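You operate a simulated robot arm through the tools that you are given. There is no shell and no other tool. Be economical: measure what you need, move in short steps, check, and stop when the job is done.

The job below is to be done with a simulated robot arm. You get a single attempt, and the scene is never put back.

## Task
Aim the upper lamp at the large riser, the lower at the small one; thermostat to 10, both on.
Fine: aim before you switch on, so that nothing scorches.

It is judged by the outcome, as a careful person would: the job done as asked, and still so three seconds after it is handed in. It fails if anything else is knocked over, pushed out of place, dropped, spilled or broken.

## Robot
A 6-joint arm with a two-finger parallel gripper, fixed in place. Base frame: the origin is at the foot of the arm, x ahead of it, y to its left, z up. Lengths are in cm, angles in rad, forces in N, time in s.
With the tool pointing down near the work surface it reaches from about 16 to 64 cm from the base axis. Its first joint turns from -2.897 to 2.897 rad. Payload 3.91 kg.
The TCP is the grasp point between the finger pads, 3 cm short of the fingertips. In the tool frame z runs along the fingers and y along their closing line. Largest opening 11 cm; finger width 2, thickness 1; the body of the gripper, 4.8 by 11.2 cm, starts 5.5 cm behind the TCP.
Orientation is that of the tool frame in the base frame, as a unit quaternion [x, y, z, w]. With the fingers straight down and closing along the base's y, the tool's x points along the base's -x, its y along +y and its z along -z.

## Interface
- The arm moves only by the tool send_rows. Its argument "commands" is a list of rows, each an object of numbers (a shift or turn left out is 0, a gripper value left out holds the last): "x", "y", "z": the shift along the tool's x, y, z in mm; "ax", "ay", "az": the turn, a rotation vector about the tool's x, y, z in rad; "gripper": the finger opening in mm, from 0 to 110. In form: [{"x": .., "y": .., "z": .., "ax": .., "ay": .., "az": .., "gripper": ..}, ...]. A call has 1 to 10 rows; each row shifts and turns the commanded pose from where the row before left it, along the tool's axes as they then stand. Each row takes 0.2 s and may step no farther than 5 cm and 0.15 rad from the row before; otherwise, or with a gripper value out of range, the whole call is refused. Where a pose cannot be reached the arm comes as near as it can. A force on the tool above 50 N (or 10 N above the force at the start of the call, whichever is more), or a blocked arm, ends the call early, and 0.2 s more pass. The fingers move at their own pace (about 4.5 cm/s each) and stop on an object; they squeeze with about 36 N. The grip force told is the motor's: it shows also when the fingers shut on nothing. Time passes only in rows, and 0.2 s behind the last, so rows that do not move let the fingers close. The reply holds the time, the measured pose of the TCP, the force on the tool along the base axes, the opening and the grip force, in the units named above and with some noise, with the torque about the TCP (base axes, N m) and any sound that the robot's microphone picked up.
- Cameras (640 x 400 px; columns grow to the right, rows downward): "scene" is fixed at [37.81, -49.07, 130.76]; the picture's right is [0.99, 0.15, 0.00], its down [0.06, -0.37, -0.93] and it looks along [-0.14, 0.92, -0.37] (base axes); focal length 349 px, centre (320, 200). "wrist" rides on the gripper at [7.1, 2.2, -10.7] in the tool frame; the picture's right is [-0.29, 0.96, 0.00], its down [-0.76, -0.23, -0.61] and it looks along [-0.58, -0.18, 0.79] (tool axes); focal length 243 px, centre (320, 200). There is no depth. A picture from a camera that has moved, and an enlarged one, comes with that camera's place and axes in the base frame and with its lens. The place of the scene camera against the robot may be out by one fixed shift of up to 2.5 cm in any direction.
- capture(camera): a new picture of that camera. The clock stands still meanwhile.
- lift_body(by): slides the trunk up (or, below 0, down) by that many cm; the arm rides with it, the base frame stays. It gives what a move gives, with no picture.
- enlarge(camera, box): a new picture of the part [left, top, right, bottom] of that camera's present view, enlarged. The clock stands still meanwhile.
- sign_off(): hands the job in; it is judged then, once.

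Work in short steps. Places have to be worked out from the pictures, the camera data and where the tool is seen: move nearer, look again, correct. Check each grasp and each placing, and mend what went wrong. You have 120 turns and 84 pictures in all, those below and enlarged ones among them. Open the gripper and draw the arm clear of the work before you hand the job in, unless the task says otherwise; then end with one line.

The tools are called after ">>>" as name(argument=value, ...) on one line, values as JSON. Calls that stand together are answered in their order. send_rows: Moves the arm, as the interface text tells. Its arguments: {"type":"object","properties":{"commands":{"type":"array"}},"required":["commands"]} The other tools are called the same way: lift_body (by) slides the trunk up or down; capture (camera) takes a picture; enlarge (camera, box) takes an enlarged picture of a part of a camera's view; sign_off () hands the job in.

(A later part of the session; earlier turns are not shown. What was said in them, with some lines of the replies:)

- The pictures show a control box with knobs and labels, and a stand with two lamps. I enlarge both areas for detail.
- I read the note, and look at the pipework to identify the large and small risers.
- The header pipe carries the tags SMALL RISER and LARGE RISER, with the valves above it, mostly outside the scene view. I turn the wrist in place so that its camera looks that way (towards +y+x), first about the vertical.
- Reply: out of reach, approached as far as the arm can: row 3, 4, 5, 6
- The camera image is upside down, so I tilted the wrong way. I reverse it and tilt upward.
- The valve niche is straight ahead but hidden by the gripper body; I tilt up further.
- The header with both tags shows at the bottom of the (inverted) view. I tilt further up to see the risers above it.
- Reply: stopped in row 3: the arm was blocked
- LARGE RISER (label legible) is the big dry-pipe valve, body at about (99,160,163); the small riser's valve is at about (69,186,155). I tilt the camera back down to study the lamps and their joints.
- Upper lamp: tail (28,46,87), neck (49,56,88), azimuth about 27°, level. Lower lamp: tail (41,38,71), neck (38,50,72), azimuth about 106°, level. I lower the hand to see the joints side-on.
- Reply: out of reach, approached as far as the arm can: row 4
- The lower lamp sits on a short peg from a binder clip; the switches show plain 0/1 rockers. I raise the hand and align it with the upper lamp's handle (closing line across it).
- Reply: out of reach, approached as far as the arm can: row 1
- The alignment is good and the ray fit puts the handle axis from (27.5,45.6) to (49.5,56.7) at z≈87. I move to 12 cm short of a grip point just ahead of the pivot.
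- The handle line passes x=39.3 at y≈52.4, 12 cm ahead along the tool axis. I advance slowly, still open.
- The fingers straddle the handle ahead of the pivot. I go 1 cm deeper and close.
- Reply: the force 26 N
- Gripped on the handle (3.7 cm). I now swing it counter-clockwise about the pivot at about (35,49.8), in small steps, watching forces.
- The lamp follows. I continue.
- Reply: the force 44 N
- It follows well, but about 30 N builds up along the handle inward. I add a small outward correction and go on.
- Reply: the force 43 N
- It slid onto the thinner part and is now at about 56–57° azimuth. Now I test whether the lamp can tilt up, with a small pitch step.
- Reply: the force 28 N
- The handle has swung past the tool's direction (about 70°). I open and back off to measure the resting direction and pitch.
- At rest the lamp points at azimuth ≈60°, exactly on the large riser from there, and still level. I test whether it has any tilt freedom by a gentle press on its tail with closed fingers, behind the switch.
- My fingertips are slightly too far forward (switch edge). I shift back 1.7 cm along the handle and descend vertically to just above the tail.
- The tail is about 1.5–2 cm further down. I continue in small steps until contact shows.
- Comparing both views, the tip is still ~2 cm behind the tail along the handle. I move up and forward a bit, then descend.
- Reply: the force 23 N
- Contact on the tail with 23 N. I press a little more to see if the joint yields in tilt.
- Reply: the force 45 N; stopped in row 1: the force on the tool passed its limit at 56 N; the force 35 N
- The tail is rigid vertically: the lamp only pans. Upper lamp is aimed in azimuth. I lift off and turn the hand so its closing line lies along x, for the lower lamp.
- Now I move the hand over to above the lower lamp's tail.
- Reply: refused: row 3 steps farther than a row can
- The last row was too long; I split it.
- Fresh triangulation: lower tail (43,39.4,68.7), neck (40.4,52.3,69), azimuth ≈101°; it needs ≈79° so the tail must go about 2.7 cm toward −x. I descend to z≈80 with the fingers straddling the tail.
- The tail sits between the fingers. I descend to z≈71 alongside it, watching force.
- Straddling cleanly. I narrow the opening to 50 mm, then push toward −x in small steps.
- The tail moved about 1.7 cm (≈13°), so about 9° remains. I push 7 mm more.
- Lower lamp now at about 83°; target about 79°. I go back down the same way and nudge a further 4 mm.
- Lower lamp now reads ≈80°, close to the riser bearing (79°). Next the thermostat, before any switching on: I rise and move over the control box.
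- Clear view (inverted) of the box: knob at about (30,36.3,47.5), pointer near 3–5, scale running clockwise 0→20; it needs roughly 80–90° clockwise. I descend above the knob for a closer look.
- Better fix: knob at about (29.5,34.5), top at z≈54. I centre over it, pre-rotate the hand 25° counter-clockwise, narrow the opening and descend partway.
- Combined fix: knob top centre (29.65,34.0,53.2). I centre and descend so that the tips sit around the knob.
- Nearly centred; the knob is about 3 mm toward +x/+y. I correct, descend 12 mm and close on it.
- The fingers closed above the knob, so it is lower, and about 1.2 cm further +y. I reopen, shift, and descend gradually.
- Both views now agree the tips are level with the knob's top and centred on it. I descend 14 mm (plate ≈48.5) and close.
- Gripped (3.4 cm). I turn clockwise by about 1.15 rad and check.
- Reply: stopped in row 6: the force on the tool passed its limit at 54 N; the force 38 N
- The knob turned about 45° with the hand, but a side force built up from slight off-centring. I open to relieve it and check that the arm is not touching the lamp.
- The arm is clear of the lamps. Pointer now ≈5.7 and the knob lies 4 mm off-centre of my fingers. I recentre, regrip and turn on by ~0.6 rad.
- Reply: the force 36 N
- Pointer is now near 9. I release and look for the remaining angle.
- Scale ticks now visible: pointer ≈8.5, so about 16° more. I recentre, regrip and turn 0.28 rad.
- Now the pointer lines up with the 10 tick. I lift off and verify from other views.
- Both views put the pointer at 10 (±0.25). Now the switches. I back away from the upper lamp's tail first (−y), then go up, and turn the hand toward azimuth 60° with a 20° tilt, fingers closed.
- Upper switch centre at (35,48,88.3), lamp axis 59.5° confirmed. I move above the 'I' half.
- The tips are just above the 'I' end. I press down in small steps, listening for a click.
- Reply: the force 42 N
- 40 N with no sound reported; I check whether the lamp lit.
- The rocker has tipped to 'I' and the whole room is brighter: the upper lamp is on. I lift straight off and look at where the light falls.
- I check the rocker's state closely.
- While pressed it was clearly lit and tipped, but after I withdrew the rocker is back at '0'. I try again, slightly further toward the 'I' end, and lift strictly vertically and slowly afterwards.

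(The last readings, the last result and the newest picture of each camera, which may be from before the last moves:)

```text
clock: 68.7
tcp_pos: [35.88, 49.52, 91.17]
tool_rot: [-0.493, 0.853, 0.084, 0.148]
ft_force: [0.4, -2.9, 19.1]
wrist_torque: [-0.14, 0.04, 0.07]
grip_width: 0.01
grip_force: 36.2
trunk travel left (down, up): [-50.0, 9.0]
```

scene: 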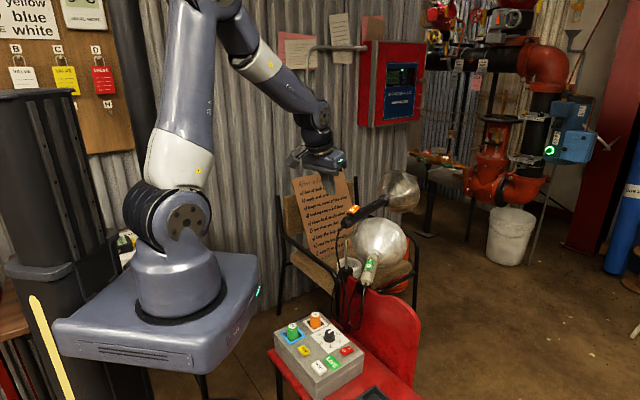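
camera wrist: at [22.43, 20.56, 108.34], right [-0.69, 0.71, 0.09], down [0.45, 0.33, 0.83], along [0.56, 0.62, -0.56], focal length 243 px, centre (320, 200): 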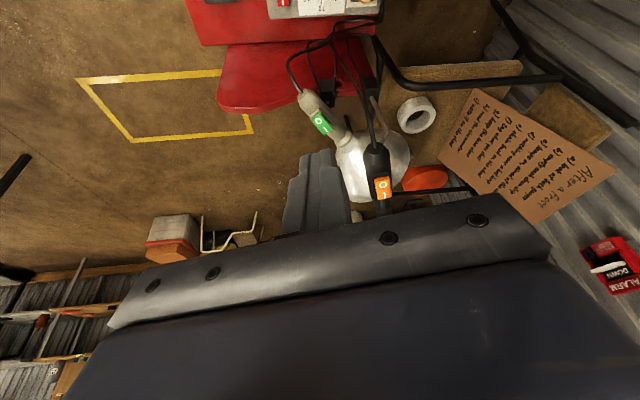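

>>> send_rows(commands=[{"x": 0.7, "z": 1.9}, {}])

>>> send_rows(commands=[{"x": -3.3, "z": -9.4}, {"x": -3.3, "z": -9.4}, {"x": -6.6, "z": -18.8}])

>>> enlarge(camera="scene", box=[335, 165, 425, 285])

```text
clock: 69.3
tcp_pos: [35.81, 49.44, 91.11]
tool_rot: [-0.493, 0.853, 0.086, 0.151]
ft_force: [-0.1, -1.6, 42.6]
wrist_torque: [-0.06, -0.02, -0.08]
grip_width: 0.02
grip_force: 36.0
trunk travel left (down, up): [-50.0, 9.0]
```

```text
clock: 70.1
tcp_pos: [35.92, 49.43, 94.52]
tool_rot: [-0.493, 0.854, 0.083, 0.146]
ft_force: [0.7, 0.5, -1.0]
wrist_torque: [-0.02, 0.0, -0.03]
grip_width: 0.0
grip_force: 35.6
trunk travel left (down, up): [-50.0, 9.0]
```

```text
3.33 times, centred on (380, 225) of scene
camera zoom: at [37.81, -49.07, 130.76], right [0.99, 0.15, 0.0], down [0.06, -0.37, -0.93], along [-0.14, 0.92, -0.37], focal length 1165 px, centre (120, 117)
```

zoom: 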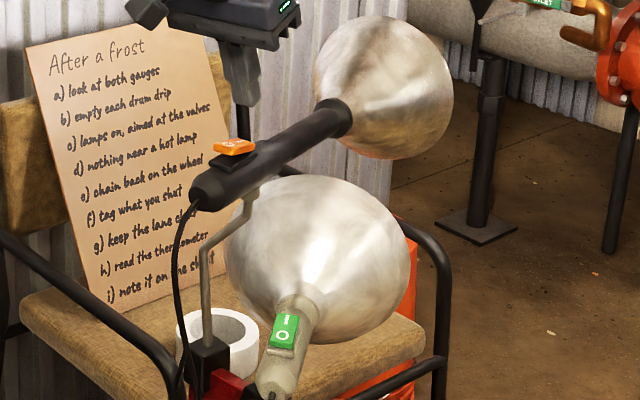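

Now it is latched on (rocker tipped, lamp lit after lifting). I rise well clear, then move over toward the lower lamp's switch, turning the hand to azimuth 90° with 30° tilt.

>>> send_rows(commands=[{"x": -11, "z": -31.4}, {"x": -11, "z": -31.4}, {"x": -11, "z": -31.4}, {}, {"x": 27.3, "y": -35, "z": 6.3}, {"x": 27.3, "y": -35, "z": 6.3}, {"x": 27.3, "y": -35, "z": 6.3}])

>>> send_rows(commands=[{"ax": -0.045, "ay": -0.0026, "az": -0.1225}, {"ax": -0.045, "ay": -0.0026, "az": -0.1225}, {"ax": -0.045, "ay": -0.0026, "az": -0.1225}, {"ax": -0.045, "ay": -0.0026, "az": -0.1225}, {"ay": -0.0875}, {"ay": -0.0875}])

```text
clock: 71.7
tcp_pos: [41.42, 38.06, 100.11]
tool_rot: [-0.494, 0.853, 0.083, 0.146]
ft_force: [-0.1, -0.2, -0.7]
wrist_torque: [-0.04, -0.01, -0.04]
grip_width: 0.0
grip_force: 36.0
trunk travel left (down, up): [-50.0, 9.0]
```

```text
clock: 73.1
tcp_pos: [41.46, 38.11, 100.13]
tool_rot: [-0.683, 0.683, 0.185, 0.183]
ft_force: [-0.4, 0.7, 0.0]
wrist_torque: [-0.04, 0.01, -0.01]
grip_width: 0.0
grip_force: 36.6
trunk travel left (down, up): [-50.0, 9.0]
```

Orientation reached. I descend to about 5 cm above the lower switch.

>>> send_rows(commands=[{"x": 11.7, "z": 39.4}, {"x": 11.7, "z": 39.4}, {"x": 11.7, "z": 39.4}, {"x": 11.7, "z": 39.4}, {"x": 11.7, "z": 39.4}])

>>> enlarge(camera="scene", box=[335, 165, 425, 285])

```text
clock: 74.3
tcp_pos: [41.53, 43.05, 80.17]
tool_rot: [-0.682, 0.684, 0.185, 0.183]
ft_force: [-0.4, 0.7, 0.7]
wrist_torque: [0.03, 0.0, 0.0]
grip_width: 0.03
grip_force: 36.2
trunk travel left (down, up): [-50.0, 9.0]
```

```text
3.33 times, centred on (380, 225) of scene
camera zoom: at [37.81, -49.07, 130.76], right [0.99, 0.15, 0.0], down [0.06, -0.37, -0.93], along [-0.14, 0.92, -0.37], focal length 1165 px, centre (120, 117)
```

zoom: 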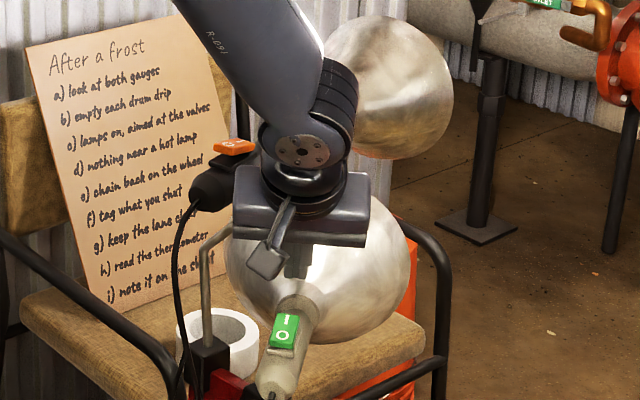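

Upper lamp remains on. The fingertip lands where I predict; I align to the lower 'I' end at (41.1,45.1) and go down to just above it.

>>> send_rows(commands=[{"x": 5.4, "y": 4.3, "z": 37.3}, {"x": 2, "z": 3.5}, {"x": 2, "z": 3.5}])

>>> send_rows(commands=[{"x": 1.2, "z": 2.1}, {"x": 1.2, "z": 2.1}])

>>> send_rows(commands=[{"x": 1.2, "z": 2.1}])

>>> send_rows(commands=[{"x": 1.2, "z": 2.1}])

```text
clock: 75.1
tcp_pos: [40.97, 44.26, 75.85]
tool_rot: [-0.682, 0.683, 0.185, 0.182]
ft_force: [-0.4, -0.5, 1.2]
wrist_torque: [0.02, -0.02, 0.01]
grip_width: 0.01
grip_force: 36.0
trunk travel left (down, up): [-50.0, 9.0]
```

```text
clock: 75.7
tcp_pos: [40.97, 44.38, 75.41]
tool_rot: [-0.682, 0.683, 0.185, 0.183]
ft_force: [0.2, 0.2, 1.6]
wrist_torque: [-0.01, 0.01, -0.02]
grip_width: 0.0
grip_force: 35.6
trunk travel left (down, up): [-50.0, 9.0]
```

```text
clock: 76.1
tcp_pos: [40.94, 44.32, 74.94]
tool_rot: [-0.682, 0.684, 0.184, 0.182]
ft_force: [0.3, 0.8, -0.3]
wrist_torque: [-0.01, 0.0, -0.02]
grip_width: 0.01
grip_force: 35.6
trunk travel left (down, up): [-50.0, 9.0]
```

```text
clock: 76.5
tcp_pos: [41.05, 44.24, 75.07]
tool_rot: [-0.682, 0.683, 0.185, 0.183]
ft_force: [-2.0, -1.3, 16.2]
wrist_torque: [0.04, 0.13, 0.06]
grip_width: 0.0
grip_force: 36.3
trunk travel left (down, up): [-50.0, 9.0]
```

Contact at z≈75 with 16 N. I press a bit further.

>>> send_rows(commands=[{"x": 1.2, "z": 2.1}])

>>> send_rows(commands=[{"x": 0.6, "z": 1.0}, {}])

>>> send_rows(commands=[{"x": -5, "z": -8.7}, {"x": -5, "z": -8.7}, {"x": -5, "z": -8.7}])

>>> enlarge(camera="scene", box=[335, 165, 425, 285])

```text
clock: 76.9
tcp_pos: [40.94, 44.27, 75.01]
tool_rot: [-0.682, 0.683, 0.185, 0.185]
ft_force: [-3.0, -4.8, 34.4]
wrist_torque: [0.05, 0.16, 0.16]
grip_width: 0.0
grip_force: 36.3
trunk travel left (down, up): [-50.0, 9.0]
```

```text
clock: 77.5
tcp_pos: [40.94, 44.26, 74.99]
tool_rot: [0.682, -0.682, -0.184, -0.187]
ft_force: [-2.0, -1.7, 48.9]
wrist_torque: [0.27, 0.13, 0.0]
grip_width: 0.01
grip_force: 35.9
trunk travel left (down, up): [-50.0, 9.0]
```

```text
clock: 78.3
tcp_pos: [40.79, 44.24, 77.36]
tool_rot: [-0.682, 0.684, 0.184, 0.18]
ft_force: [0.1, -0.2, 0.3]
wrist_torque: [0.02, -0.03, -0.02]
grip_width: 0.02
grip_force: 35.5
trunk travel left (down, up): [-50.0, 9.0]
```

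```text
3.33 times, centred on (380, 225) of scene
camera zoom: at [37.81, -49.07, 130.76], right [0.99, 0.15, 0.0], down [0.06, -0.37, -0.93], along [-0.14, 0.92, -0.37], focal length 1165 px, centre (120, 117)
```

zoom: 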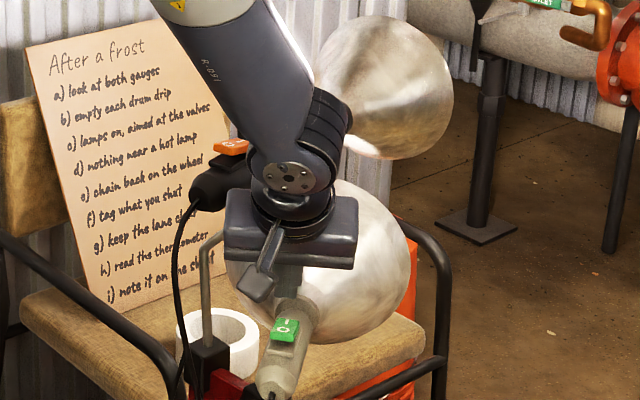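

The green rocker has tipped too and the scene is brighter again: both on. I retreat along the tool axis (up and back), away from the upper lamp.

>>> send_rows(commands=[{"x": -6, "z": -10}, {"z": -30}, {"z": -40}, {"z": -40}, {"z": -40}, {"z": -40}, {"x": 35, "y": 20, "z": -20}, {"x": 35, "y": 20, "z": -20}, {"x": 20, "y": 20, "z": -20}, {"gripper": 60}])

>>> enlarge(camera="scene", box=[260, 165, 440, 385])

```text
clock: 80.5
tcp_pos: [35.08, 23.95, 95.84]
tool_rot: [-0.682, 0.684, 0.184, 0.183]
ft_force: [-0.5, 0.4, 0.5]
wrist_torque: [-0.01, 0.0, 0.01]
grip_width: 3.27
grip_force: 0.0
trunk travel left (down, up): [-50.0, 9.0]
```

```text
1.82 times, centred on (350, 275) of scene
camera zoom: at [37.81, -49.07, 130.76], right [0.99, 0.15, 0.0], down [0.06, -0.37, -0.93], along [-0.14, 0.92, -0.37], focal length 635 px, centre (266, 64)
```

zoom: 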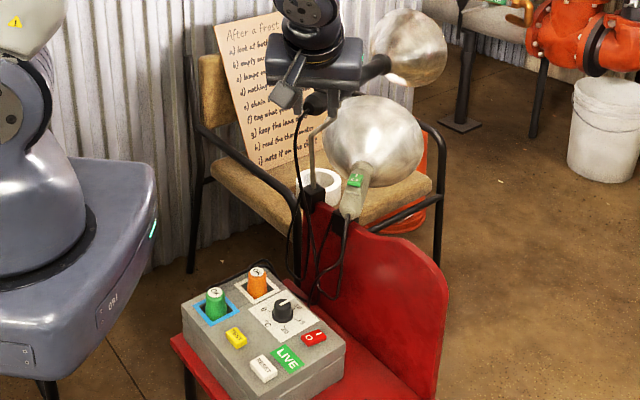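

Bright now; the hand hides the upper switch. I draw the arm further clear and check everything.

>>> send_rows(commands=[{"x": -15, "y": 35, "z": -26}, {"x": -15, "y": 35, "z": -26}, {"x": -15, "y": 35, "z": -26}, {"x": -15, "y": 30, "z": -26}, {"gripper": 110}, {}])

>>> capture(camera="scene")

>>> enlarge(camera="scene", box=[335, 165, 425, 285])

```text
clock: 81.9
tcp_pos: [21.43, 23.88, 107.76]
tool_rot: [-0.682, 0.684, 0.184, 0.182]
ft_force: [-0.3, 0.1, 0.2]
wrist_torque: [0.0, 0.0, -0.02]
grip_width: 11.02
grip_force: 0.1
trunk travel left (down, up): [-50.0, 9.0]
```

```text
2 pictures are left
```

scene: 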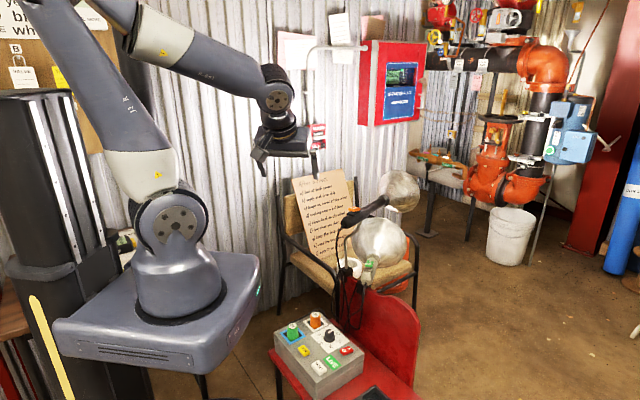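

```text
3.33 times, centred on (380, 225) of scene
camera zoom: at [37.81, -49.07, 130.76], right [0.99, 0.15, 0.0], down [0.06, -0.37, -0.93], along [-0.14, 0.92, -0.37], focal length 1165 px, centre (120, 117)
```

zoom: 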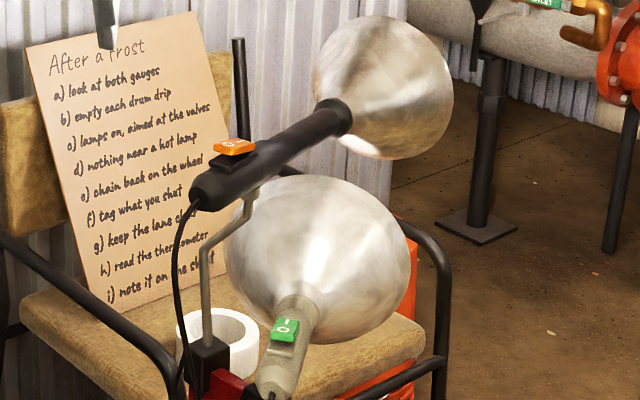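

Both lamps are on with their rockers latched, the light falls on the risers, the thermostat reads 10, and the arm is clear with the gripper open. I hand the job in.

>>> sign_off()

```text
The job is handed in.
```

The job is handed in: the upper lamp is aimed at the large riser, the lower at the small one (about 1–2° off by my measurement), the thermostat is at 10, and both lamps are on. Both were aimed before switching on. They only swivel sideways, so I could not tilt them up toward the valves.
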